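You operate a simulated robot arm through the tools that you are given. There is no shell and no other tool. Be economical: measure what you need, move in short steps, check, and stop when the job is done.

You are at the controls of a simulated robot arm. One attempt, no reset.

JOB
Fetch the blue compass and set it in the mesh of the parts drier. Take the white pack from the left of the rack tray and leave it on top of the white book. Put the small yellow box labelled "Skelvane" from the island top on the orange book. Close the stock door. Take the seal box from the counter end and put it on the island top. Take the black gauge labelled "Norquell" from the counter end and leave it on the top of the wooden table. Pull the dehumidifier door open. Any order will do. Set down upright: small yellow box, seal box.
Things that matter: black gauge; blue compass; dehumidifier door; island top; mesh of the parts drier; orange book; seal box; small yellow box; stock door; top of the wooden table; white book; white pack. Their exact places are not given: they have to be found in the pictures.

The check looks at the end state, three seconds after you hand in, the way a careful person would. Anything else that was tipped, shoved, dropped, spilled or broken makes it a failure. Lids that push on must go on centred and level and be pressed home; caps that screw on are set level and turned clockwise until they are tight.

ROBOT AND FRAMES
A 7-joint arm with a vacuum gripper on a trunk, on a base that drives. Base frame: it is fixed to the floor where the robot stands at the start and does not move with it; the origin is under the middle of the robot, x ahead of it, y to its left, z up; the surface under the hand at the start is at about z = 0.86. Lengths are in m, angles in rad, forces in N, time in s.
With the tool pointing down near the work surface it reaches from about 0.1 to 0.64 m from the robot's upright axis, wherever it stands. Its first joint turns from -2.007 to 2.007 rad. Places, roughly: black gauge [3, -2, 1]; blue compass [0.5, 0.25, 0.75]; dehumidifier door [2.9, -0.9, 0.3]; island top [0.5, -0.4, 0.9]; mesh of the parts drier (19x15 cm) [-1.26, 1.46, 0.96]; orange book [0.75, -0.25, 0.75]; seal box [3.25, -1.75, 1]; small yellow box [0.5, -0.5, 1]; stock door [2.7, -0.4, 0.3]; top of the wooden table [1.6, 2.8, 0.8]; white book [3.25, 0.5, 1]. Payload 2.55 kg.
Tool frame: the origin (TCP) lies in the middle of the cups' lips, and z points out of the cups. The gripper has 1 cup of 0.044 m across, covering 0.044 by 0.044 m (tool x, y); the bellows give 0.02 m. With the vacuum on, a cup seals on a smooth face that it is pressed against (1 to 4 N); it does not hold porous or soft things. The pull reaches 55 N.
Orientation is that of the tool frame in the base frame, as a unit quaternion [w, x, y, z]. With the cups facing straight down, the tool's x points along the base's -x, its y along +y and its z along -z.

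CONTROLS
- The arm moves only by the tool step_arm. Its argument "moves" is a list of rows, each an object (a shift or turn left out is 0, a gripper value left out holds the last) with "angular": the turn, a rotation vector about the tool's x, y, z in rad, a list of three; "xyz": the shift along the tool's x, y, z in m, a list of three; "vacuum": the vacuum: 1 switches it on, 0 off. In form: [{"angular": [rx, ry, rz], "xyz": [tx, ty, tz], "vacuum": vacuum}, ...]. A call has 1 to 12 rows; each row is the pose to reach, as a shift and turn from the pose commanded when the call began, along the tool's axes at that moment. A row lasts 0.2 s, in which the tool goes at most 0.05 m and 0.15 rad; a call with a longer step from one row to the next is refused whole, and so is a gripper value outside its range. Where a pose cannot be reached the arm comes as near as it can. A force on the tool above 40 N (or 10 N above the force at the start of the call, whichever is more), or a blocked arm, ends the call early, and 0.2 s more pass. The pull builds up within a second once a cup has sealed. Time passes only in rows, and 0.2 s behind the last, so rows that repeat a pose give it time. It gives the time, the measured TCP pose, the force on the tool (base axes) and the pull of the vacuum at its end, in the units of the frame above (readings bear some noise), with the torque about the TCP (base axes, N m) and any sound that the robot's microphone picked up.
- Cameras (640 x 400 px; columns grow to the right, rows downward): "scene" is now at [-0.0024, 0.1729, 1.7827]; the picture's right is [-0.08, -1.00, 0.00], its down [-0.93, 0.08, -0.37] and it looks along [0.37, -0.03, -0.93] (base axes); focal length 257 px, centre (320, 200). "wrist" rides on the gripper at [0.081, 0.006, -0.173] in the tool frame; the picture's right is [-0.08, 1.00, 0.00], its down [-0.89, -0.07, -0.45] and it looks along [-0.44, -0.04, 0.90] (tool axes); focal length 256 px, centre (320, 200).
- get_image(camera): a new picture of that camera. No time passes.
- raise_lower(by): slides the trunk up (or, below 0, down) by that many m; the arm and the scene camera ride with it, the base frame stays. It gives what a move gives, with no picture.
- steer(legs): drives the robot by 1 to 6 legs, each [ahead, left, turn to the left] in m, m and rad, along the robot's own axes; the way and the turn of a leg run together, so that a leg with both is an arc; at most 1.5 m and 3.142 rad a leg. The arm and the cameras ride along, it lands a little off, and it stops where it bumps. It gives what a move gives.
- pan_tilt(pan, tilt): turns the head with the scene camera to pan (to the left, within 2.705 rad either way) and tilt (down, from -0.506 to 1.204), counted from straight ahead of the robot. It gives what a move gives.
- measure_at(camera, pixels): for up to 12 pixels [column, row] of the newest picture of that camera ("zoom" is the newest enlarged one), the place [x, y, z] in the base frame of the surface seen there, good to about 0.003 m. No time passes.
- enlarge(camera, box): a new picture of the part [left, top, right, bottom] of that camera's present view, enlarged. No time passes.
- finish_job(): hands the job in; it is judged then, once.

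Work in short steps. Measure before you move; look again where a grasp or a placing could have gone wrong, and mend it. You have 124 turns and 114 pictures in all, those below and enlarged ones among them. Switch the vacuum off and draw the arm clear of the work before you hand the job in, unless the task says otherwise; then end with one line.

The tools are called after ">>>" by a JSON object that holds its "name" and its "arguments". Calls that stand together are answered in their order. step_arm: Moves the arm, as the interface text tells. Its arguments: {"type":"object","properties":{"moves":{"type":"array","items":{"type":"object","properties":{"angular":{"type":"array","items":{"type":"number"}},"xyz":{"type":"array","items":{"type":"number"}},"vacuum":{"type":"number"}}}}},"required":["moves"]} The other tools are called the same way: raise_lower (by) slides the trunk up or down; steer (legs) drives the base; pan_tilt (pan, tilt) turns the head that bears the scene camera; get_image (camera) takes a picture; measure_at (camera, pixels) gives the place of the surface under pixels of a picture; enlarge (camera, box) takes an enlarged picture of a part of a camera's view; finish_job () hands the job in.

At the start:

```text
clock: 0.0
ee_pos: [0.3362, -0.1899, 1.1245]
tcp_rot: [0.0, -0.001, 1.0, 0.0]
contact_force: [-0.1, -0.3, -0.4]
ft_torque: [0.02, 0.0, 0.02]
pull: 0.1
trunk travel left (down, up): [-0.9, 0.09]
robot x, y, heading: [0.0008, -0.0017, 0.004]
head pan, tilt: [-0.082, 1.194]
```

scene: 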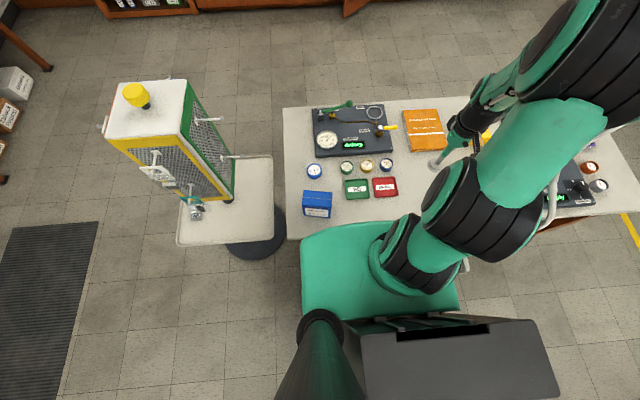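
wrist: 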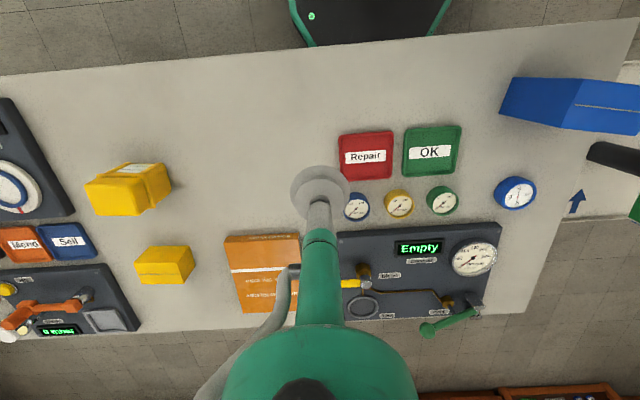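

The wrist picture shows the island with two yellow boxes, the orange book and several small round dials. I enlarge the picture to read the labels.

>>> {"name": "enlarge", "arguments": {"camera": "wrist", "box": [0, 130, 320, 340]}}

>>> {"name": "enlarge", "arguments": {"camera": "wrist", "box": [320, 60, 640, 340]}}

>>> {"name": "enlarge", "arguments": {"camera": "scene", "box": [60, 60, 460, 260]}}

```text
1.90 times, centred on (160, 235) of wrist
```

zoom: 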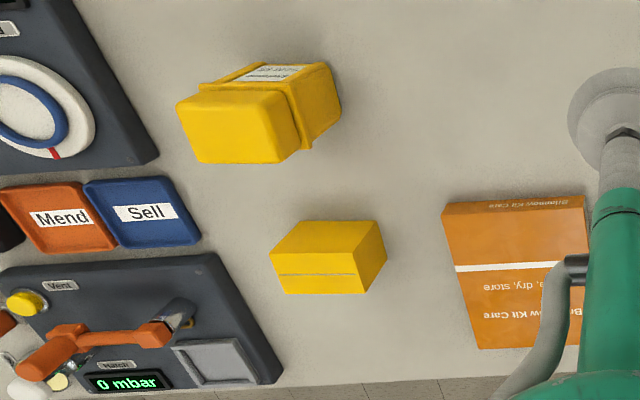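

```text
1.43 times, centred on (480, 200) of wrist
```

zoom: 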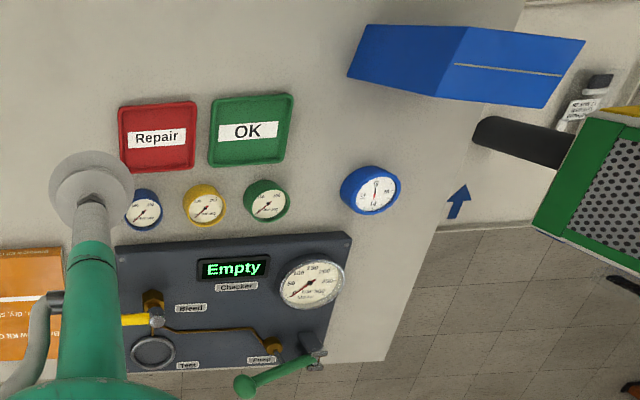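

```text
1.60 times, centred on (260, 160) of scene
```

zoom: 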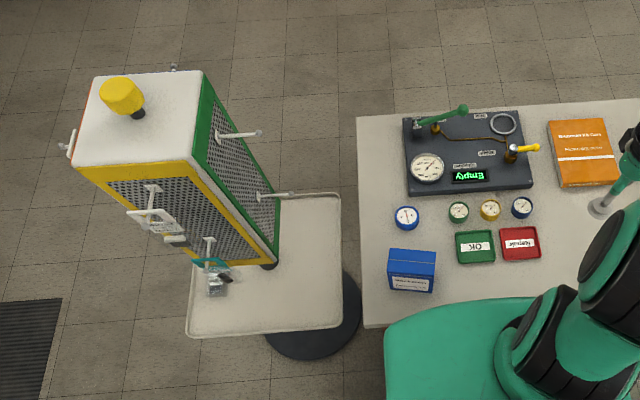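

The brighter blue dial with the compass face, at scene (315,171), is probably the compass. I measure it, the boxes and the book.

>>> {"name": "measure_at", "arguments": {"camera": "scene", "pixels": [[315, 171], [425, 130], [405, 112], [443, 150], [315, 182], [300, 130], [260, 230], [386, 165]]}}

>>> {"name": "measure_at", "arguments": {"camera": "wrist", "pixels": [[515, 192], [148, 170], [118, 182], [112, 200], [165, 255], [160, 275], [230, 215], [262, 275], [230, 240], [297, 240], [242, 310], [170, 250]]}}

>>> {"name": "enlarge", "arguments": {"camera": "wrist", "box": [75, 150, 203, 230]}}

>>> {"name": "enlarge", "arguments": {"camera": "wrist", "box": [480, 160, 560, 220]}}

```text
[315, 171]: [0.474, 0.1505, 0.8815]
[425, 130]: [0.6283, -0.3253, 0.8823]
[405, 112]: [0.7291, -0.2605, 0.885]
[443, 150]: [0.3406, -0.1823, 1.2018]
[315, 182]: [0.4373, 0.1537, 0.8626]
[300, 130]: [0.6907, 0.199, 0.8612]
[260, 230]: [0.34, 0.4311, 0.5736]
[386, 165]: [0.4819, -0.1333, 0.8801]
```

```text
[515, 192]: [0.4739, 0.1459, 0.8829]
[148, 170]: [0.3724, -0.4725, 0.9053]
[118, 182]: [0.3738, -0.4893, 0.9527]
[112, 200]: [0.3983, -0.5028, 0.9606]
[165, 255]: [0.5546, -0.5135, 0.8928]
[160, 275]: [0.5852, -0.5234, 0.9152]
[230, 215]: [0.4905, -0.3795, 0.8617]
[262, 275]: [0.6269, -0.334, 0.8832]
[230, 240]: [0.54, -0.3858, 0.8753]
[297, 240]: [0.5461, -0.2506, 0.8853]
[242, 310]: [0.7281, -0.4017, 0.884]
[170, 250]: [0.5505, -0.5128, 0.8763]
```

```text
5.00 times, centred on (139, 190) of wrist
```

zoom: 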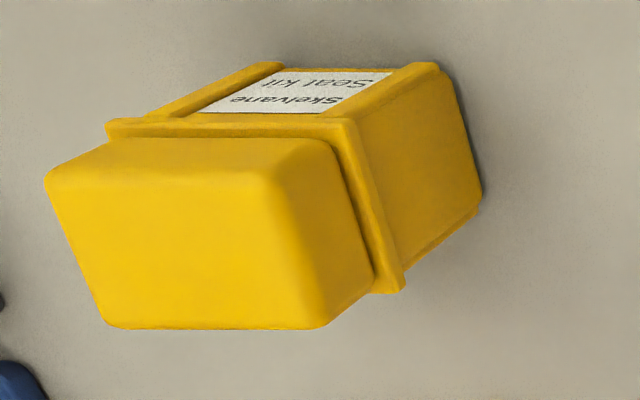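

```text
6.67 times, centred on (520, 190) of wrist
```

zoom: 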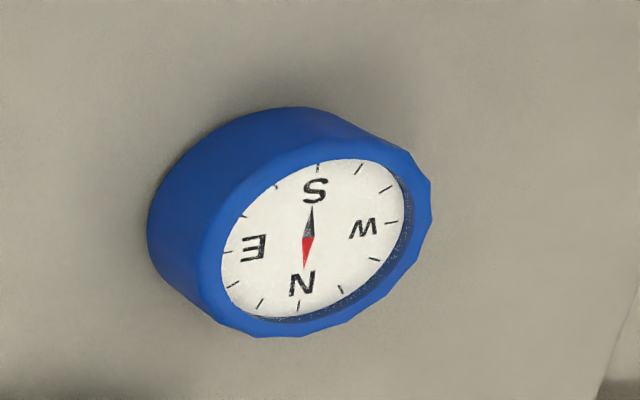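

The Skelvane box is the taller lidded yellow one. I measure the corners of its top and the island edges.

>>> {"name": "measure_at", "arguments": {"camera": "wrist", "pixels": [[88, 188], [125, 188], [135, 212], [101, 212], [113, 200], [98, 175], [144, 176], [153, 205], [170, 190], [225, 65], [60, 130], [200, 150]]}}

>>> {"name": "pan_tilt", "arguments": {"pan": -1.0, "tilt": 0.4}}

>>> {"name": "get_image", "arguments": {"camera": "scene"}}

>>> {"name": "pan_tilt", "arguments": {"pan": -0.2, "tilt": 0.4}}

>>> {"name": "get_image", "arguments": {"camera": "scene"}}

>>> {"name": "pan_tilt", "arguments": {"pan": 1.0, "tilt": 0.4}}

>>> {"name": "get_image", "arguments": {"camera": "scene"}}

>>> {"name": "pan_tilt", "arguments": {"pan": 2.2, "tilt": 0.5}}

>>> {"name": "get_image", "arguments": {"camera": "scene"}}

```text
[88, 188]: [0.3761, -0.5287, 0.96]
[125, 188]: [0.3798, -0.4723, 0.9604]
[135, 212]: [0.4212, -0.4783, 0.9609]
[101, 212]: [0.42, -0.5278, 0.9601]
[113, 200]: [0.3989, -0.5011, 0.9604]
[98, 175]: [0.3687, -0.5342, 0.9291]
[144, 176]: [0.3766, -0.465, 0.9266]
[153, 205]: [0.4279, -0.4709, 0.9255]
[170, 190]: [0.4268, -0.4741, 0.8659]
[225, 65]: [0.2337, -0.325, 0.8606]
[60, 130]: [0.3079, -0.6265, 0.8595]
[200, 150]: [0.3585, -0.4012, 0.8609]
```

```text
clock: 1.2
ee_pos: [0.3355, -0.1914, 1.1247]
tcp_rot: [0.001, 0.0, 1.0, 0.0]
contact_force: [0.5, 0.1, -0.5]
ft_torque: [-0.01, 0.01, 0.03]
pull: 0.0
trunk travel left (down, up): [-0.9, 0.09]
robot x, y, heading: [-0.0006, -0.0002, -0.002]
head pan, tilt: [-1.0, 0.4]
```

```text
106 pictures are left
```

scene: 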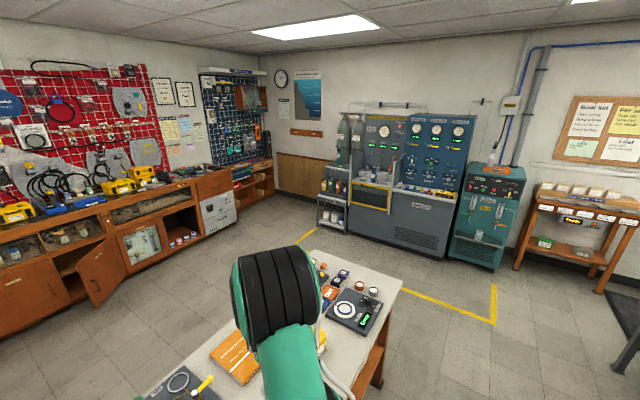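

```text
clock: 2.3
ee_pos: [0.3354, -0.1914, 1.1252]
tcp_rot: [0.0, 0.0, 1.0, 0.0]
contact_force: [-0.1, 0.0, -0.4]
ft_torque: [-0.01, 0.0, 0.01]
pull: 0.0
trunk travel left (down, up): [-0.9, 0.09]
robot x, y, heading: [0.0004, 0.0014, 0.001]
head pan, tilt: [-0.201, 0.4]
```

```text
105 pictures are left
```

scene: 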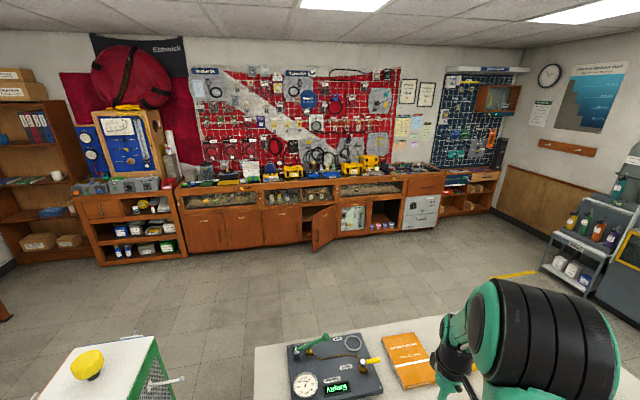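

```text
clock: 3.7
ee_pos: [0.3358, -0.1902, 1.1252]
tcp_rot: [0.0, 0.0, 1.0, 0.0]
contact_force: [0.2, 0.0, -0.4]
ft_torque: [0.0, 0.02, 0.0]
pull: 0.0
trunk travel left (down, up): [-0.9, 0.09]
robot x, y, heading: [0.0, -0.0015, 0.007]
head pan, tilt: [1.0, 0.4]
```

```text
104 pictures are left
```

scene: 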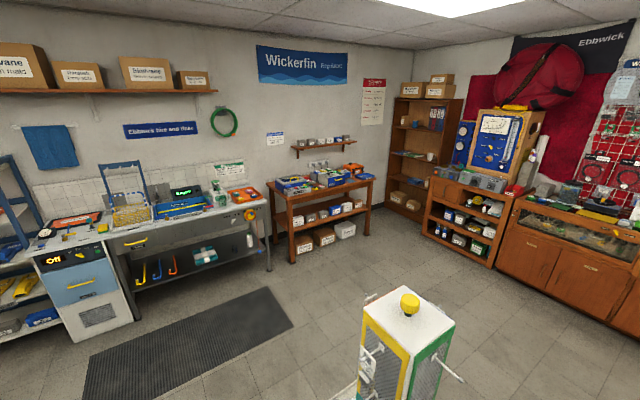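

```text
clock: 5.1
ee_pos: [0.3355, -0.1915, 1.1247]
tcp_rot: [0.001, 0.0, 1.0, -0.001]
contact_force: [0.2, 0.3, 0.2]
ft_torque: [-0.06, 0.01, 0.01]
pull: 0.0
trunk travel left (down, up): [-0.9, 0.09]
robot x, y, heading: [-0.0007, 0.0033, 0.001]
head pan, tilt: [2.201, 0.499]
```

```text
103 pictures are left
```

scene: 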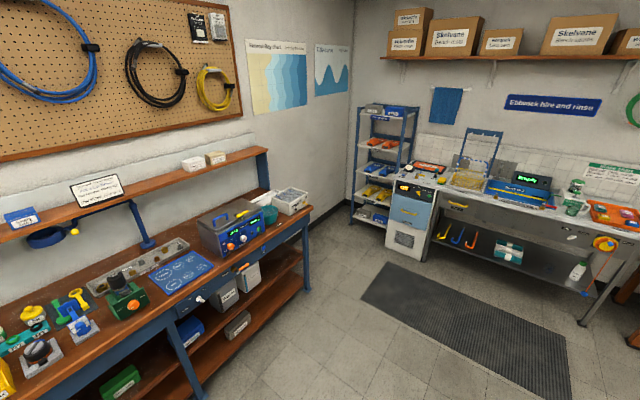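

Now I take closer looks at the bench with the drier, and the nearby blue rack.

>>> {"name": "enlarge", "arguments": {"camera": "scene", "box": [340, 90, 640, 280]}}

>>> {"name": "measure_at", "arguments": {"camera": "scene", "pixels": [[470, 180], [440, 182], [385, 145], [390, 112], [410, 200], [405, 240], [575, 185], [194, 163], [216, 158], [292, 200]]}}

>>> {"name": "pan_tilt", "arguments": {"pan": -0.25, "tilt": 0.3}}

>>> {"name": "enlarge", "arguments": {"camera": "scene", "box": [0, 120, 320, 320]}}

>>> {"name": "enlarge", "arguments": {"camera": "scene", "box": [300, 140, 540, 290]}}

>>> {"name": "pan_tilt", "arguments": {"pan": -1.2, "tilt": 0.3}}

>>> {"name": "enlarge", "arguments": {"camera": "scene", "box": [320, 140, 640, 340]}}

```text
2.11 times, centred on (490, 185) of scene
```

zoom: 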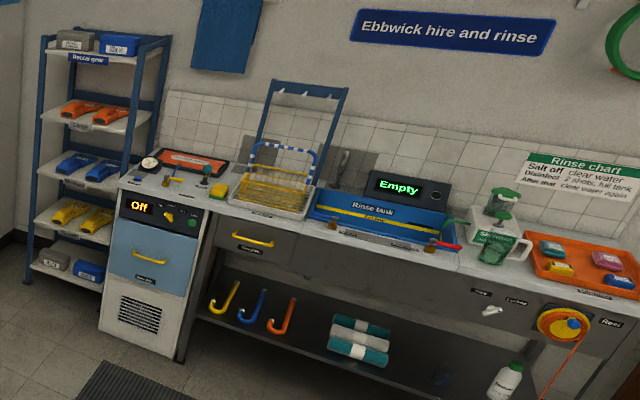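

```text
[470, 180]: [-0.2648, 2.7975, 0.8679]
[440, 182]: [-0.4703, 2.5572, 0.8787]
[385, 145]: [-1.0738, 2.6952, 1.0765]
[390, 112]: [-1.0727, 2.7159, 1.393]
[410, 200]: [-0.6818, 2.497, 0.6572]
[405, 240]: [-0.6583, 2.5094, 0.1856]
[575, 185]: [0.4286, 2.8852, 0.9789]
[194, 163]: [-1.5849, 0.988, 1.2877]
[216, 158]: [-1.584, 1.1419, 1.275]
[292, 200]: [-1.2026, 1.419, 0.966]
```

```text
clock: 7.4
ee_pos: [0.335, -0.191, 1.1253]
tcp_rot: [0.0, 0.0, 1.0, 0.0]
contact_force: [-0.9, 0.2, 0.1]
ft_torque: [-0.01, 0.0, 0.0]
pull: 0.0
trunk travel left (down, up): [-0.9, 0.09]
robot x, y, heading: [-0.0008, -0.0032, -0.0]
head pan, tilt: [-0.25, 0.3]
```

```text
2.00 times, centred on (160, 220) of scene
```

zoom: 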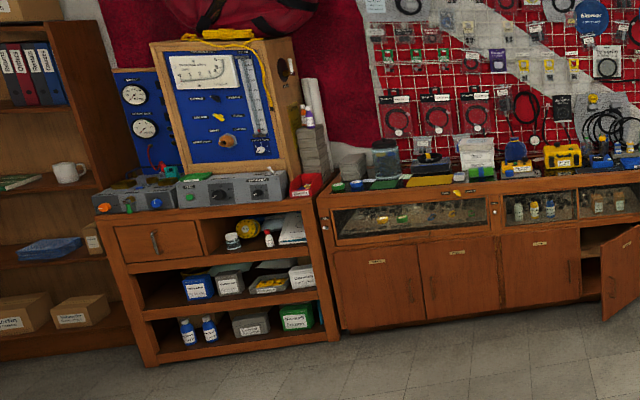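

```text
2.67 times, centred on (420, 215) of scene
```

zoom: 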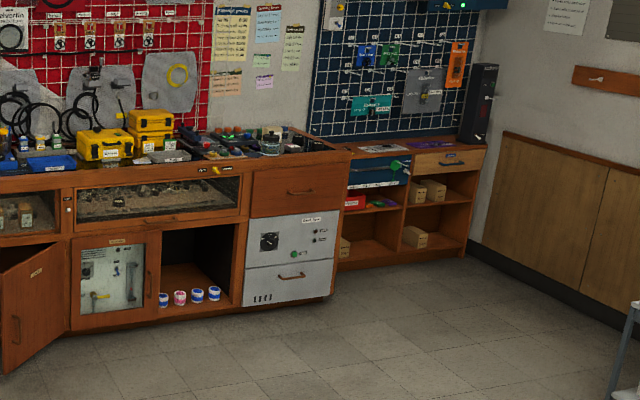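

```text
clock: 8.6
ee_pos: [0.3356, -0.1914, 1.1232]
tcp_rot: [0.001, 0.0, 1.0, 0.001]
contact_force: [1.0, 0.7, 0.1]
ft_torque: [-0.03, -0.01, 0.03]
pull: 0.0
trunk travel left (down, up): [-0.9, 0.09]
robot x, y, heading: [-0.0016, -0.0055, -0.003]
head pan, tilt: [-1.201, 0.3]
```

```text
2.00 times, centred on (480, 240) of scene
```

zoom: 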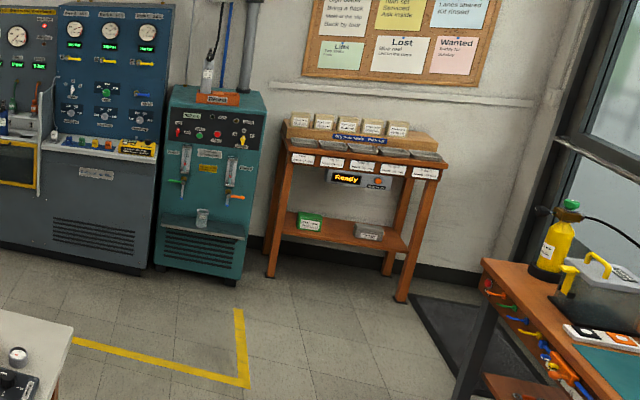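

The yellow-green peg stand beside me has a tray base with something on it. I look there and behind me.

>>> {"name": "pan_tilt", "arguments": {"pan": 0.9, "tilt": 1.1}}

>>> {"name": "get_image", "arguments": {"camera": "scene"}}

>>> {"name": "pan_tilt", "arguments": {"pan": -2.3, "tilt": 0.5}}

>>> {"name": "get_image", "arguments": {"camera": "scene"}}

>>> {"name": "pan_tilt", "arguments": {"pan": -1.0, "tilt": 0.4}}

>>> {"name": "enlarge", "arguments": {"camera": "scene", "box": [190, 100, 490, 280]}}

```text
clock: 10.6
ee_pos: [0.3346, -0.1907, 1.1242]
tcp_rot: [0.001, 0.001, 1.0, 0.0]
contact_force: [-0.4, -0.2, 1.1]
ft_torque: [0.0, -0.04, 0.01]
pull: 0.0
trunk travel left (down, up): [-0.9, 0.09]
robot x, y, heading: [0.0026, -0.0046, -0.002]
head pan, tilt: [0.901, 1.1]
```

```text
98 pictures are left
```

scene: 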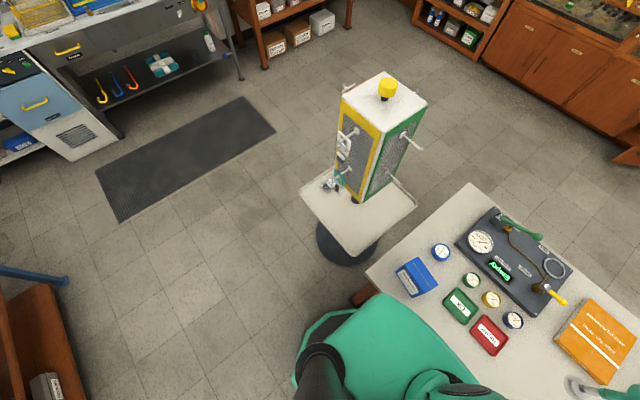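

```text
clock: 13.3
ee_pos: [0.3355, -0.19, 1.1246]
tcp_rot: [0.0, 0.0, 1.0, 0.0]
contact_force: [-0.2, 0.5, 0.4]
ft_torque: [0.02, -0.01, -0.04]
pull: 0.2
trunk travel left (down, up): [-0.9, 0.09]
robot x, y, heading: [-0.0047, 0.0008, -0.001]
head pan, tilt: [-2.3, 0.499]
```

```text
97 pictures are left
```

scene: 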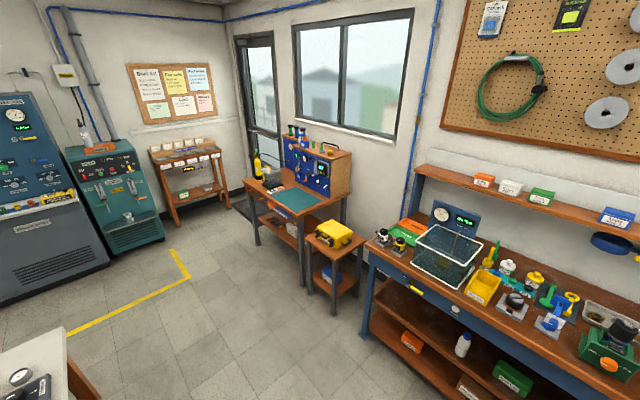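

```text
clock: 14.8
ee_pos: [0.3362, -0.1918, 1.1246]
tcp_rot: [0.001, 0.0, 1.0, 0.0]
contact_force: [0.1, -1.0, -0.2]
ft_torque: [0.03, 0.02, 0.0]
pull: 0.0
trunk travel left (down, up): [-0.9, 0.09]
robot x, y, heading: [0.0005, 0.0004, -0.001]
head pan, tilt: [-1.0, 0.4]
```

```text
2.13 times, centred on (340, 190) of scene
```

zoom: 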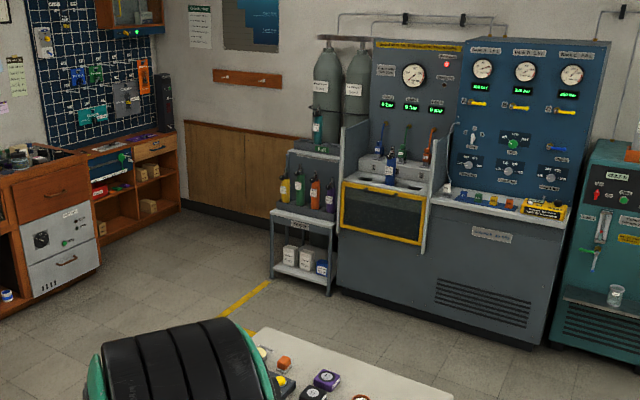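

Start with the Skelvane box: I drive right 0.3 m so both the box and the book are in reach.

>>> {"name": "steer", "arguments": {"legs": [[0, -0.33, 0]]}}

>>> {"name": "get_image", "arguments": {"camera": "wrist"}}

```text
clock: 17.0
ee_pos: [0.3366, -0.5209, 1.1258]
tcp_rot: [0.0, -0.001, 1.0, 0.0]
contact_force: [0.0, 0.5, -0.3]
ft_torque: [0.01, 0.0, 0.01]
pull: 0.1
trunk travel left (down, up): [-0.9, 0.09]
robot x, y, heading: [-0.0011, -0.3308, 0.002]
head pan, tilt: [-1.0, 0.4]
```

```text
95 pictures are left
```

wrist: 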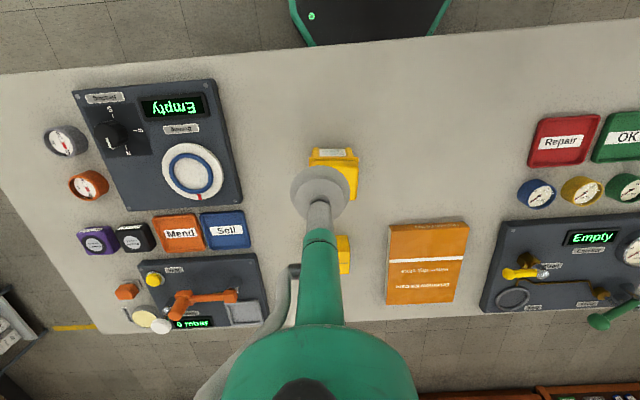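

Now move over the box's top centre (0.399, -0.501, 0.960) and press lightly with the vacuum on.

>>> {"name": "step_arm", "arguments": {"moves": [{"xyz": [-0.03, 0.01, 0.03], "vacuum": 1}, {"xyz": [-0.0624, 0.02, 0.06]}, {"xyz": [-0.0624, 0.02, 0.1]}, {"xyz": [-0.0624, 0.02, 0.14]}, {"xyz": [-0.0624, 0.02, 0.158]}, {"xyz": [-0.0624, 0.02, 0.165]}, {"xyz": [-0.0624, 0.02, 0.17]}, {"xyz": [-0.0624, 0.02, 0.17]}, {"xyz": [-0.0624, 0.02, 0.17]}, {"xyz": [-0.0624, 0.02, 0.17]}]}}

```text
clock: 19.2
ee_pos: [0.3989, -0.5003, 0.9549]
tcp_rot: [0.003, -0.002, 1.0, -0.001]
contact_force: [1.5, 3.3, 25.7]
ft_torque: [-0.24, 0.1, -0.02]
pull: 55.3
trunk travel left (down, up): [-0.9, 0.09]
robot x, y, heading: [0.0008, -0.3352, 0.001]
head pan, tilt: [-1.0, 0.4]
```

Sealed (pull 55). I lift 0.08 and look.

>>> {"name": "step_arm", "arguments": {"moves": [{"xyz": [0, 0, -0.02]}, {"xyz": [0, 0, -0.05]}, {"xyz": [0, 0, -0.08]}, {"xyz": [0, 0, -0.1]}]}}

>>> {"name": "get_image", "arguments": {"camera": "wrist"}}

```text
clock: 20.2
ee_pos: [0.3965, -0.4998, 1.0544]
tcp_rot: [-0.001, -0.001, 1.0, -0.001]
contact_force: [1.0, 0.9, -2.4]
ft_torque: [0.0, 0.0, 0.01]
pull: 54.9
trunk travel left (down, up): [-0.9, 0.09]
robot x, y, heading: [0.0015, -0.3299, 0.006]
head pan, tilt: [-1.0, 0.4]
```

```text
94 pictures are left
```

wrist: 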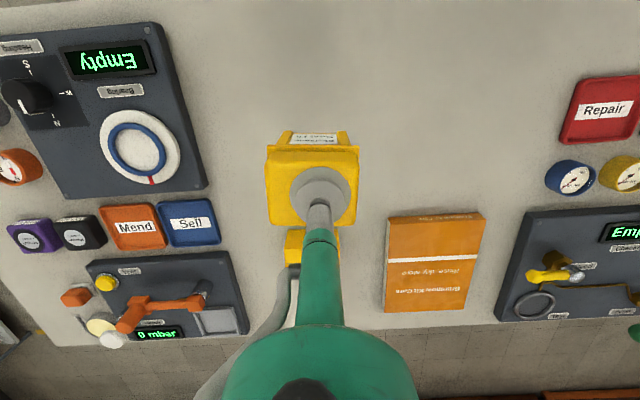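

The whole box came up. I carry it over the book centre (0.625, -0.325) and lower it in a following call.

>>> {"name": "step_arm", "arguments": {"moves": [{"xyz": [-0.02, 0.04, 0]}, {"xyz": [-0.04, 0.08, 0]}, {"xyz": [-0.06, 0.12, 0]}, {"xyz": [-0.08, 0.16, 0]}, {"xyz": [-0.12, 0.175, 0]}, {"xyz": [-0.16, 0.175, 0]}, {"xyz": [-0.2, 0.175, 0]}, {"xyz": [-0.2285, 0.175, 0]}, {"xyz": [-0.2285, 0.175, 0.02]}, {"xyz": [-0.2285, 0.175, 0.04]}, {"xyz": [-0.2285, 0.175, 0.055]}]}}

>>> {"name": "get_image", "arguments": {"camera": "wrist"}}

```text
clock: 22.6
ee_pos: [0.6268, -0.3269, 0.9998]
tcp_rot: [0.0, -0.001, 1.0, 0.0]
contact_force: [0.7, 1.0, -0.8]
ft_torque: [0.08, 0.04, 0.01]
pull: 54.9
trunk travel left (down, up): [-0.9, 0.09]
robot x, y, heading: [-0.0003, -0.3299, 0.002]
head pan, tilt: [-1.0, 0.4]
```

```text
93 pictures are left
```

wrist: 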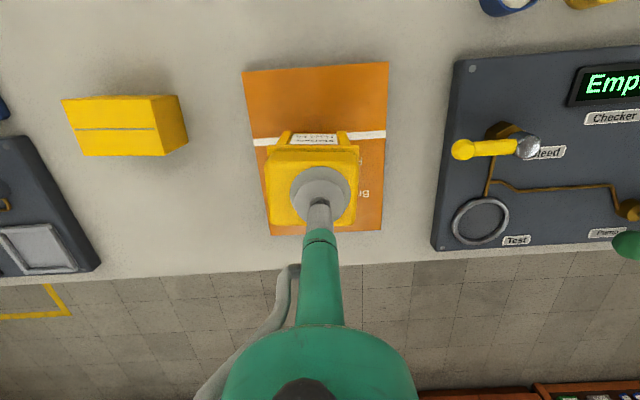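

Well over the book. Lower 0.015, release and withdraw.

>>> {"name": "step_arm", "arguments": {"moves": [{"xyz": [0, 0, 0.008]}, {"xyz": [0, 0, 0.014]}, {"xyz": [0, 0, 0.016]}, {"xyz": [0, 0, 0.016], "vacuum": 0}, {"xyz": [0, 0, 0.016]}, {"xyz": [0, 0, 0.016]}, {"xyz": [0, 0, 0.005]}, {"xyz": [0, 0, -0.03]}, {"xyz": [0, 0, -0.07]}, {"xyz": [0, 0, -0.12]}]}}

>>> {"name": "get_image", "arguments": {"camera": "wrist"}}

```text
clock: 24.8
ee_pos: [0.6052, -0.3264, 1.1072]
tcp_rot: [0.009, -0.001, 1.0, 0.0]
contact_force: [-0.5, -0.9, 0.4]
ft_torque: [0.03, -0.03, -0.01]
pull: 0.1
out of reach, approached as far as the arm can: row 9, 10
trunk travel left (down, up): [-0.9, 0.09]
robot x, y, heading: [0.0005, -0.3294, 0.001]
head pan, tilt: [-1.0, 0.4]
```

```text
92 pictures are left
```

wrist: 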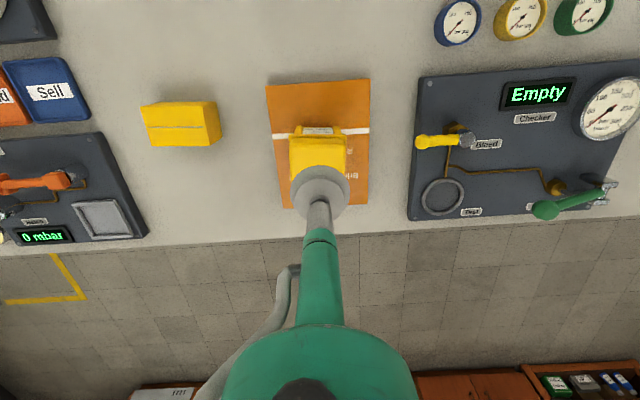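

The box stands on the book. I pull the arm back, then drive left and look at the compass from above.

>>> {"name": "step_arm", "arguments": {"moves": [{"xyz": [0.05, 0, -0.01]}, {"xyz": [0.1, 0, -0.02]}, {"xyz": [0.14, 0, -0.02]}]}}

>>> {"name": "steer", "arguments": {"legs": [[0, 0.45, 0]]}}

>>> {"name": "get_image", "arguments": {"camera": "wrist"}}

```text
refused: row 1 steps farther than a row can; nothing moved
```

```text
clock: 27.5
ee_pos: [0.5881, 0.0876, 1.1064]
tcp_rot: [0.008, 0.013, 1.0, -0.001]
contact_force: [0.4, -0.2, 0.0]
ft_torque: [-0.04, -0.03, -0.02]
pull: 0.0
trunk travel left (down, up): [-0.9, 0.09]
robot x, y, heading: [-0.0136, 0.0947, -0.022]
head pan, tilt: [-1.0, 0.4]
stopped in leg 1: the robot was blocked; the commanded pose is now the measured one
```

```text
91 pictures are left
```

wrist: 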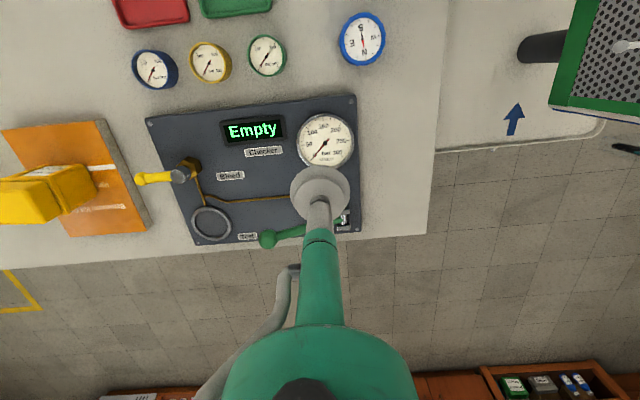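

The drive stopped against the stand's foot, so I back off a little to the right, then bring the arm above the compass.

>>> {"name": "steer", "arguments": {"legs": [[0, -0.05, 0]]}}

>>> {"name": "step_arm", "arguments": {"moves": [{"xyz": [0.03, 0.03, 0]}, {"xyz": [0.06, 0.06, 0]}, {"xyz": [0.1, 0.09, 0]}]}}

>>> {"name": "get_image", "arguments": {"camera": "wrist"}}

>>> {"name": "pan_tilt", "arguments": {"pan": 0.8, "tilt": 1.15}}

>>> {"name": "get_image", "arguments": {"camera": "scene"}}

```text
clock: 28.4
ee_pos: [0.5889, 0.0358, 1.1069]
tcp_rot: [0.008, 0.012, 1.0, 0.0]
contact_force: [-0.8, -1.0, 0.1]
ft_torque: [0.02, 0.01, 0.0]
pull: 0.0
trunk travel left (down, up): [-0.9, 0.09]
robot x, y, heading: [-0.0181, 0.0483, -0.021]
head pan, tilt: [-1.0, 0.4]
```

```text
clock: 29.2
ee_pos: [0.4882, 0.1293, 1.1061]
tcp_rot: [0.008, 0.012, 1.0, -0.001]
contact_force: [-0.1, 0.4, -0.6]
ft_torque: [-0.02, -0.02, 0.01]
pull: 0.0
trunk travel left (down, up): [-0.9, 0.09]
robot x, y, heading: [-0.0171, 0.0496, -0.023]
head pan, tilt: [-1.0, 0.4]
```

```text
90 pictures are left
```

wrist: 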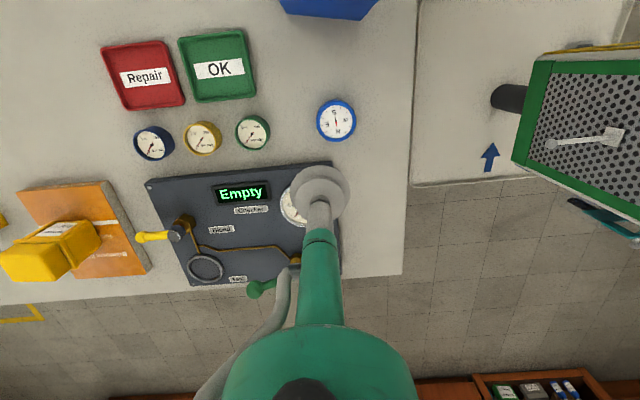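

```text
clock: 31.0
ee_pos: [0.4912, 0.1277, 1.1035]
tcp_rot: [0.007, 0.012, 1.0, -0.001]
contact_force: [0.7, -0.2, 0.1]
ft_torque: [0.01, -0.01, -0.01]
pull: 0.0
trunk travel left (down, up): [-0.9, 0.09]
robot x, y, heading: [-0.0186, 0.0477, -0.026]
head pan, tilt: [0.799, 1.15]
```

```text
89 pictures are left
```

scene: 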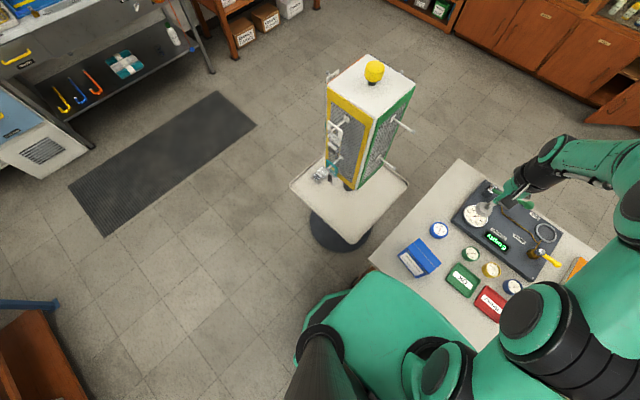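

Measure the compass face and rim and the tilt of the tool.

>>> {"name": "measure_at", "arguments": {"camera": "wrist", "pixels": [[336, 121], [318, 121], [354, 121], [336, 103], [336, 138], [327, 121], [346, 121]]}}

>>> {"name": "enlarge", "arguments": {"camera": "wrist", "box": [306, 91, 370, 151]}}

```text
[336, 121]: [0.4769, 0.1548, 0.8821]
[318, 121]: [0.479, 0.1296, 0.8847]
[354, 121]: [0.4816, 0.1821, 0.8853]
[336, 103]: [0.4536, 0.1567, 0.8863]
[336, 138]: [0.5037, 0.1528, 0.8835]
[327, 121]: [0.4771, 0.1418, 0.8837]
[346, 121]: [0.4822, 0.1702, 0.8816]
```

```text
6.67 times, centred on (338, 121) of wrist
```

zoom: 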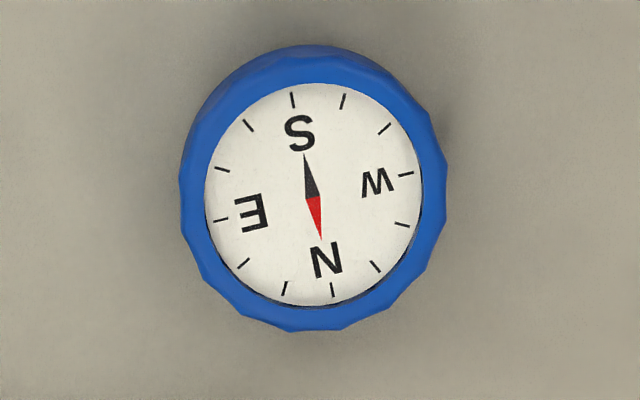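

>>> {"name": "measure_at", "arguments": {"camera": "zoom", "pixels": [[215, 195], [412, 195], [313, 95], [313, 295], [243, 125], [383, 265], [243, 265], [383, 125], [313, 195]]}}

```text
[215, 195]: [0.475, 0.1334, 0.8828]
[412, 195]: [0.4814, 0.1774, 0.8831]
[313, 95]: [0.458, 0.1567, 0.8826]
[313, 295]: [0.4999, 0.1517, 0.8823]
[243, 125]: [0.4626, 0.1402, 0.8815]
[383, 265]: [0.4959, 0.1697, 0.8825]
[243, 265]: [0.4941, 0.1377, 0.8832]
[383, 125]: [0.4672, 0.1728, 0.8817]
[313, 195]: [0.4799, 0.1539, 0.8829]
```

Go above the compass centre (0.4793, 0.1548), levelling the tool, and stop 3 cm above.

>>> {"name": "step_arm", "arguments": {"moves": [{"xyz": [0.0144, 0.0265, 0.03], "angular": [0, 0.015, 0], "vacuum": 0}, {"xyz": [0.0144, 0.0265, 0.07], "angular": [0, 0.015, 0]}, {"xyz": [0.0144, 0.0265, 0.11], "angular": [0, 0.015, 0]}, {"xyz": [0.0144, 0.0265, 0.15], "angular": [0, 0.015, 0]}, {"xyz": [0.0144, 0.0265, 0.19], "angular": [0, 0.015, 0]}, {"xyz": [0.0144, 0.0265, 0.19], "angular": [0, 0.015, 0]}]}}

>>> {"name": "get_image", "arguments": {"camera": "wrist"}}

```text
clock: 32.4
ee_pos: [0.4797, 0.1548, 0.9141]
tcp_rot: [0.0, 0.012, 1.0, 0.0]
contact_force: [0.5, -0.4, 0.3]
ft_torque: [-0.01, -0.02, -0.01]
pull: 0.0
trunk travel left (down, up): [-0.9, 0.09]
robot x, y, heading: [-0.0183, 0.0483, -0.019]
head pan, tilt: [0.799, 1.15]
```

```text
87 pictures are left
```

wrist: 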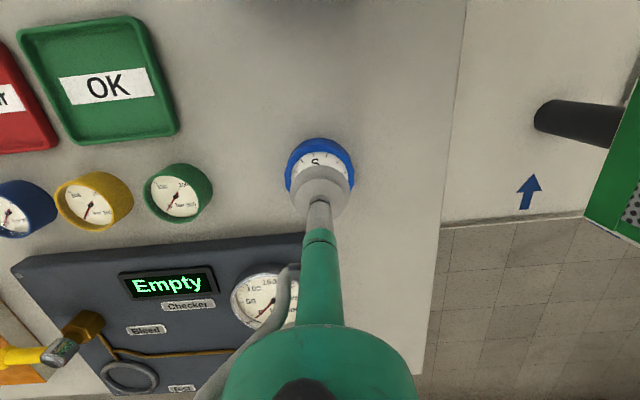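

Aligned. Lower to the face with the vacuum on, pressing 1–2 mm.

>>> {"name": "step_arm", "arguments": {"moves": [{"xyz": [0, 0, 0.02], "vacuum": 1}, {"xyz": [0, 0, 0.028]}, {"xyz": [0, 0, 0.032]}, {"xyz": [0, 0, 0.033]}, {"xyz": [0, 0, 0.033]}, {"xyz": [0, 0, 0.033]}, {"xyz": [0, 0, 0.033]}, {"xyz": [0, 0, 0.033]}]}}

```text
clock: 34.2
ee_pos: [0.4802, 0.1551, 0.8822]
tcp_rot: [0.001, 0.013, 1.0, 0.0]
contact_force: [2.1, 0.0, 15.4]
ft_torque: [-0.01, 0.01, -0.04]
pull: 54.9
trunk travel left (down, up): [-0.9, 0.09]
robot x, y, heading: [-0.0196, 0.0459, -0.023]
head pan, tilt: [0.799, 1.15]
```

Sealed. Lift and retract, then look toward the drier to plan the drive.

>>> {"name": "step_arm", "arguments": {"moves": [{"xyz": [0, 0, -0.03]}, {"xyz": [0, 0, -0.07]}, {"xyz": [0, 0, -0.11]}, {"xyz": [0, 0, -0.15]}, {"xyz": [0, 0, -0.19]}, {"xyz": [0, -0.04, -0.21]}, {"xyz": [0.04, -0.06, -0.22]}, {"xyz": [0.08, -0.09, -0.22]}, {"xyz": [0.12, -0.12, -0.22]}, {"xyz": [0.14, -0.14, -0.22]}]}}

>>> {"name": "pan_tilt", "arguments": {"pan": 2.3, "tilt": 0.6}}

>>> {"name": "get_image", "arguments": {"camera": "scene"}}

>>> {"name": "enlarge", "arguments": {"camera": "scene", "box": [180, 130, 380, 255]}}

>>> {"name": "get_image", "arguments": {"camera": "wrist"}}

```text
clock: 36.4
ee_pos: [0.3348, 0.0198, 1.1009]
tcp_rot: [0.0, 0.012, 1.0, 0.0]
contact_force: [0.3, 0.5, -0.6]
ft_torque: [0.01, 0.01, -0.01]
pull: 54.6
trunk travel left (down, up): [-0.9, 0.09]
robot x, y, heading: [-0.0164, 0.0453, -0.024]
head pan, tilt: [0.799, 1.15]
```

```text
clock: 38.0
ee_pos: [0.3356, 0.0201, 1.1005]
tcp_rot: [0.0, 0.013, 1.0, 0.0]
contact_force: [-0.7, 0.1, -0.7]
ft_torque: [0.0, 0.02, 0.02]
pull: 54.7
trunk travel left (down, up): [-0.9, 0.09]
robot x, y, heading: [-0.0164, 0.0519, -0.031]
head pan, tilt: [2.3, 0.6]
```

```text
86 pictures are left
```

scene: 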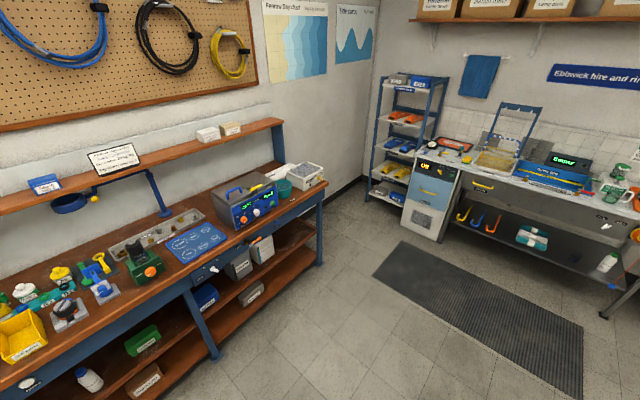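

```text
3.20 times, centred on (280, 192) of scene
```

zoom: 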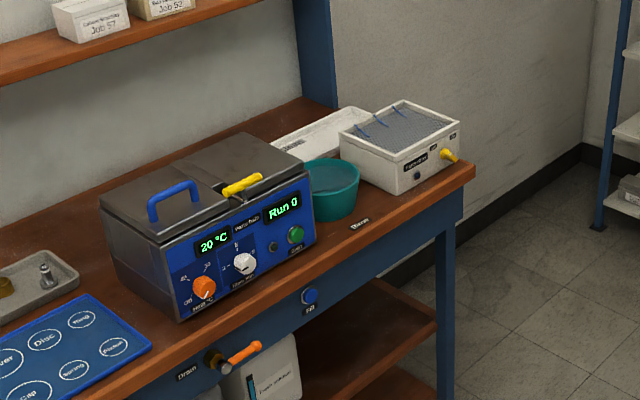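

```text
84 pictures are left
```

wrist: 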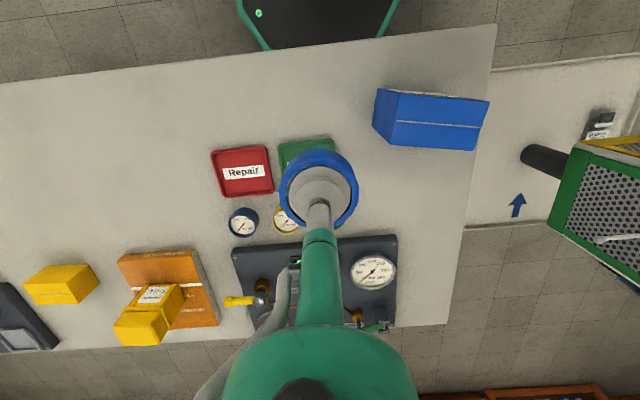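

The drier is the white box with grey mesh at the bench's end (scene 305,175). I measure it and the bench edge.

>>> {"name": "measure_at", "arguments": {"camera": "scene", "pixels": [[305, 172], [303, 163], [292, 174], [323, 178], [307, 187], [324, 187], [328, 193], [320, 265], [280, 235], [220, 357], [286, 172]]}}

>>> {"name": "enlarge", "arguments": {"camera": "scene", "box": [280, 150, 340, 195]}}

```text
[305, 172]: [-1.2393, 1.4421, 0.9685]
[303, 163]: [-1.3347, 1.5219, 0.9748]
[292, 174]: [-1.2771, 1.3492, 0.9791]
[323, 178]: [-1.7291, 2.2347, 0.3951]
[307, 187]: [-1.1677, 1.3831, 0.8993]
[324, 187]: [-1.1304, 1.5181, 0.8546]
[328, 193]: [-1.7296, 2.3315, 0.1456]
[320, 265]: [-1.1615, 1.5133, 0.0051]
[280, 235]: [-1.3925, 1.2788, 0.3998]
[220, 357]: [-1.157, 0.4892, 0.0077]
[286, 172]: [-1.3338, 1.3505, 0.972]
```

```text
8.89 times, centred on (310, 172) of scene
```

zoom: 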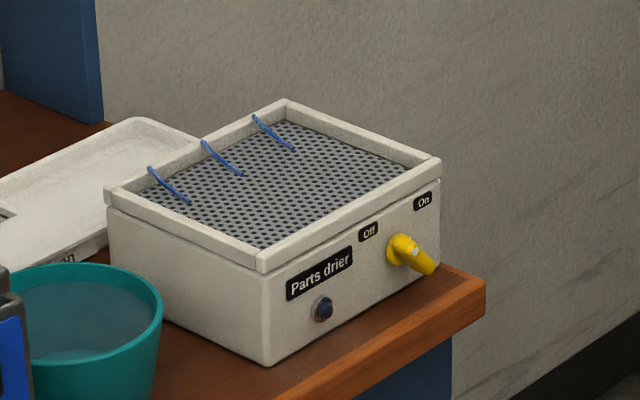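

Back away, turn to face the bench, and slide along to be opposite the drier.

>>> {"name": "steer", "arguments": {"legs": [[-0.5, 0, 0], [0, 0, 3.142], [0, -1.4, 0]]}}

>>> {"name": "pan_tilt", "arguments": {"pan": 0.2, "tilt": 0.8}}

>>> {"name": "get_image", "arguments": {"camera": "scene"}}

>>> {"name": "get_image", "arguments": {"camera": "wrist"}}

```text
refused: 3.142 is not a number from -3.14159 to 3.14159
```

```text
clock: 40.0
ee_pos: [0.3352, 0.0189, 1.0998]
tcp_rot: [-0.001, 0.011, 1.0, 0.0]
contact_force: [0.0, 0.6, -0.7]
ft_torque: [0.03, -0.02, 0.0]
pull: 55.3
trunk travel left (down, up): [-0.9, 0.09]
robot x, y, heading: [-0.0182, 0.0471, -0.025]
head pan, tilt: [0.201, 0.799]
```

```text
82 pictures are left
```

scene: 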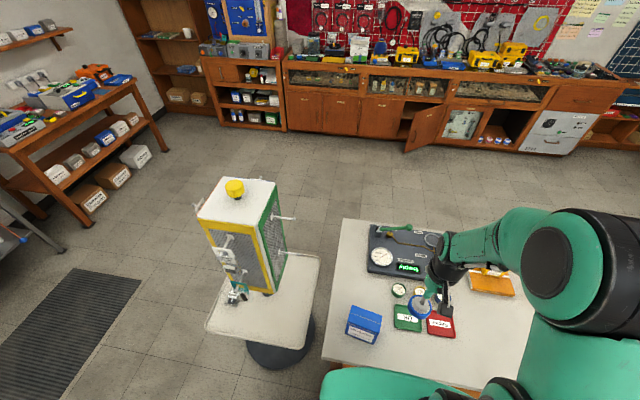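

```text
81 pictures are left
```

wrist: 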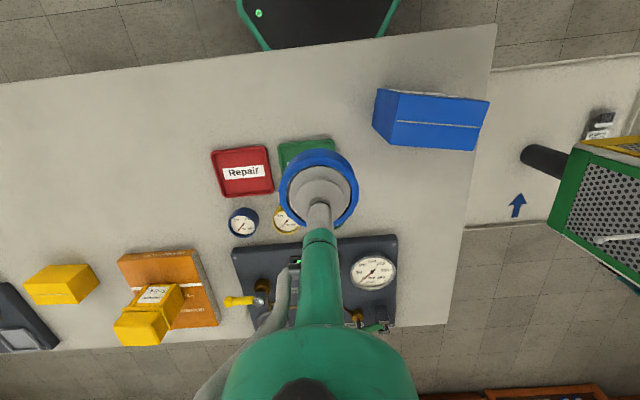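

The turn was refused for exceeding π, so I retry with 3.14.

>>> {"name": "steer", "arguments": {"legs": [[-0.5, 0, 0], [0, 0, 3.14], [0, -1.4, 0]]}}

>>> {"name": "get_image", "arguments": {"camera": "wrist"}}

```text
clock: 56.9
ee_pos: [-0.8512, 1.4868, 1.1003]
tcp_rot: [-0.001, 1.0, -0.009, 0.0]
contact_force: [0.0, 0.4, -0.6]
ft_torque: [-0.02, 0.0, 0.05]
pull: 54.8
trunk travel left (down, up): [-0.9, 0.09]
robot x, y, heading: [-0.5001, 1.4613, 3.125]
head pan, tilt: [0.201, 0.799]
```

```text
80 pictures are left
```

wrist: 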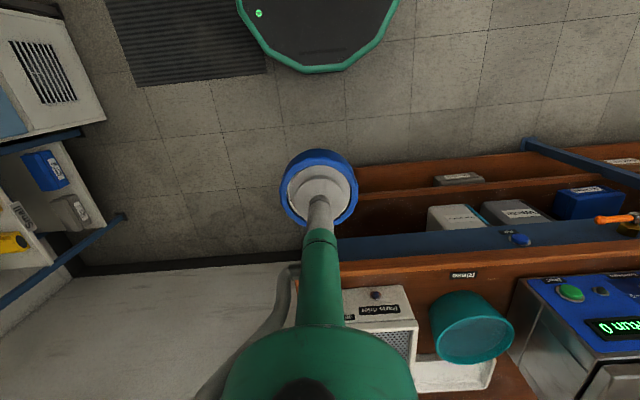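

Go ahead 0.2 m and look again.

>>> {"name": "steer", "arguments": {"legs": [[0.2, 0, 0]]}}

>>> {"name": "get_image", "arguments": {"camera": "wrist"}}

>>> {"name": "pan_tilt", "arguments": {"pan": 0.0, "tilt": 1.1}}

>>> {"name": "get_image", "arguments": {"camera": "scene"}}

```text
clock: 58.5
ee_pos: [-1.0516, 1.4886, 1.1003]
tcp_rot: [0.0, 1.0, -0.009, 0.0]
contact_force: [-0.2, 0.6, -1.6]
ft_torque: [0.03, -0.04, -0.03]
pull: 55.7
trunk travel left (down, up): [-0.9, 0.09]
robot x, y, heading: [-0.7009, 1.4634, 3.126]
head pan, tilt: [0.201, 0.799]
```

```text
79 pictures are left
```

wrist: 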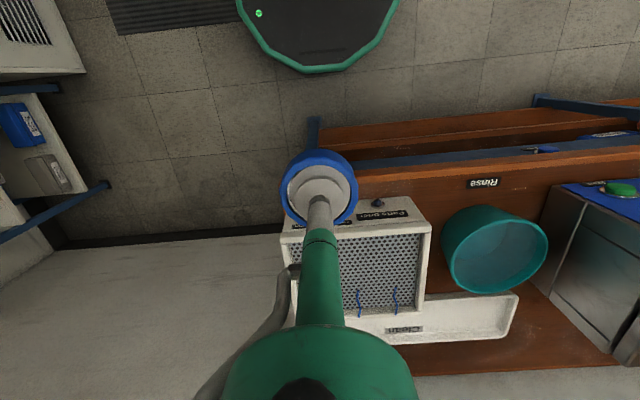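

```text
clock: 59.3
ee_pos: [-1.0514, 1.4898, 1.1017]
tcp_rot: [0.0, 1.0, -0.008, 0.0]
contact_force: [1.0, 0.1, -1.3]
ft_torque: [0.01, 0.0, -0.01]
pull: 55.0
trunk travel left (down, up): [-0.9, 0.09]
robot x, y, heading: [-0.7024, 1.4616, 3.121]
head pan, tilt: [0.0, 1.1]
```

```text
78 pictures are left
```

scene: 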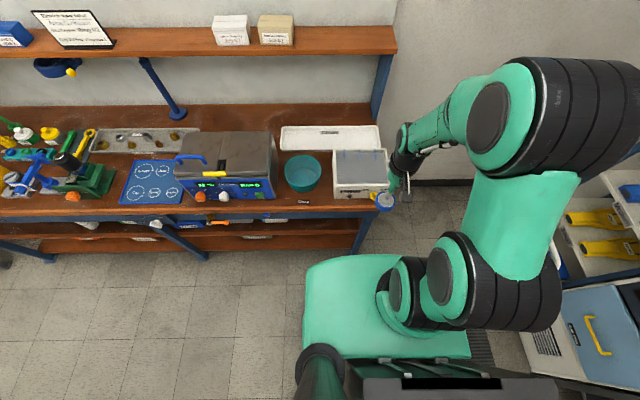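

Measure the mesh corners and prongs in the wrist view.

>>> {"name": "measure_at", "arguments": {"camera": "wrist", "pixels": [[420, 238], [418, 303], [430, 232], [424, 310], [360, 293], [397, 290], [370, 260], [285, 245], [295, 262], [380, 240]]}}

>>> {"name": "measure_at", "arguments": {"camera": "scene", "pixels": [[340, 153], [383, 153], [383, 178], [340, 180], [360, 165]]}}

>>> {"name": "enlarge", "arguments": {"camera": "scene", "box": [320, 130, 416, 205]}}

```text
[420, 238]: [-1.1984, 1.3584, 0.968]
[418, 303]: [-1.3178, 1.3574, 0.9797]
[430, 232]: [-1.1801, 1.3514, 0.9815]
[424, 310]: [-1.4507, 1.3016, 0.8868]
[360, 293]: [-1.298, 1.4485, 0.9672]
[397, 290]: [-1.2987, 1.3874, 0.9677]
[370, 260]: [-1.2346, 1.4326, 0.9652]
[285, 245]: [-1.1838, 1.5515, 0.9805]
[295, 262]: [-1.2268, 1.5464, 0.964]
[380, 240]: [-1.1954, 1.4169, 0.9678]
```

```text
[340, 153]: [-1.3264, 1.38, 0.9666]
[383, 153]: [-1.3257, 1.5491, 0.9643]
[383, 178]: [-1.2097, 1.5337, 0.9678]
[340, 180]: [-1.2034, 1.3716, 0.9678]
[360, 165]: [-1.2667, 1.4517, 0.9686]
```

```text
5.33 times, centred on (368, 168) of scene
```

zoom: 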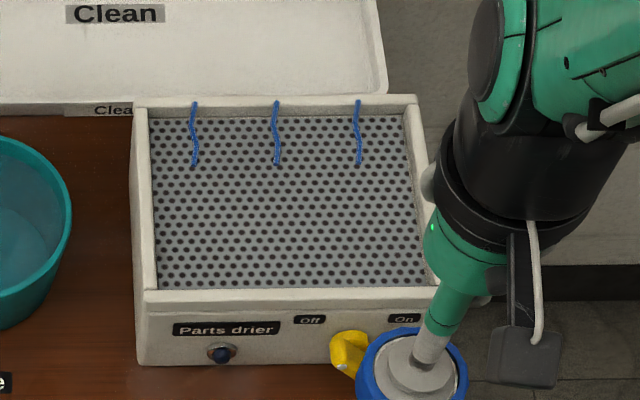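

Place at mesh (-1.238, 1.455), clear of the prongs. Travel over, then descend to just above.

>>> {"name": "step_arm", "arguments": {"moves": [{"xyz": [-0.04, 0.02, 0]}, {"xyz": [-0.08, 0.0375, 0]}, {"xyz": [-0.12, 0.0375, 0]}, {"xyz": [-0.16, 0.0375, 0]}, {"xyz": [-0.186, 0.0375, 0]}, {"xyz": [-0.186, 0.0375, 0.04]}, {"xyz": [-0.186, 0.0375, 0.08]}, {"xyz": [-0.186, 0.0375, 0.1]}]}}

>>> {"name": "enlarge", "arguments": {"camera": "scene", "box": [320, 130, 416, 205]}}

```text
clock: 61.1
ee_pos: [-1.2385, 1.4548, 0.9994]
tcp_rot: [-0.001, 1.0, -0.009, 0.001]
contact_force: [-0.4, -0.4, -0.3]
ft_torque: [0.05, 0.01, -0.04]
pull: 55.0
trunk travel left (down, up): [-0.9, 0.09]
robot x, y, heading: [-0.6983, 1.4643, 3.127]
head pan, tilt: [0.0, 1.1]
```

```text
5.33 times, centred on (368, 168) of scene
```

zoom: 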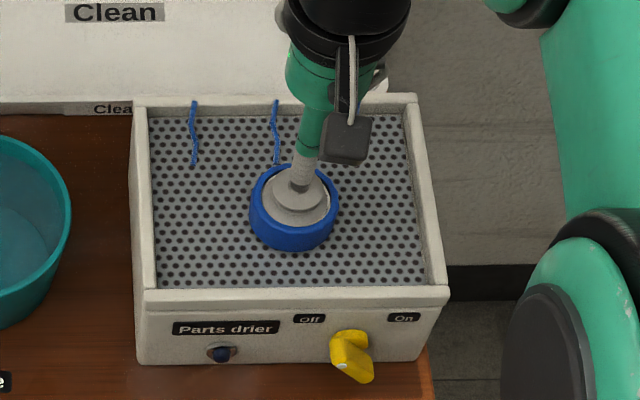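

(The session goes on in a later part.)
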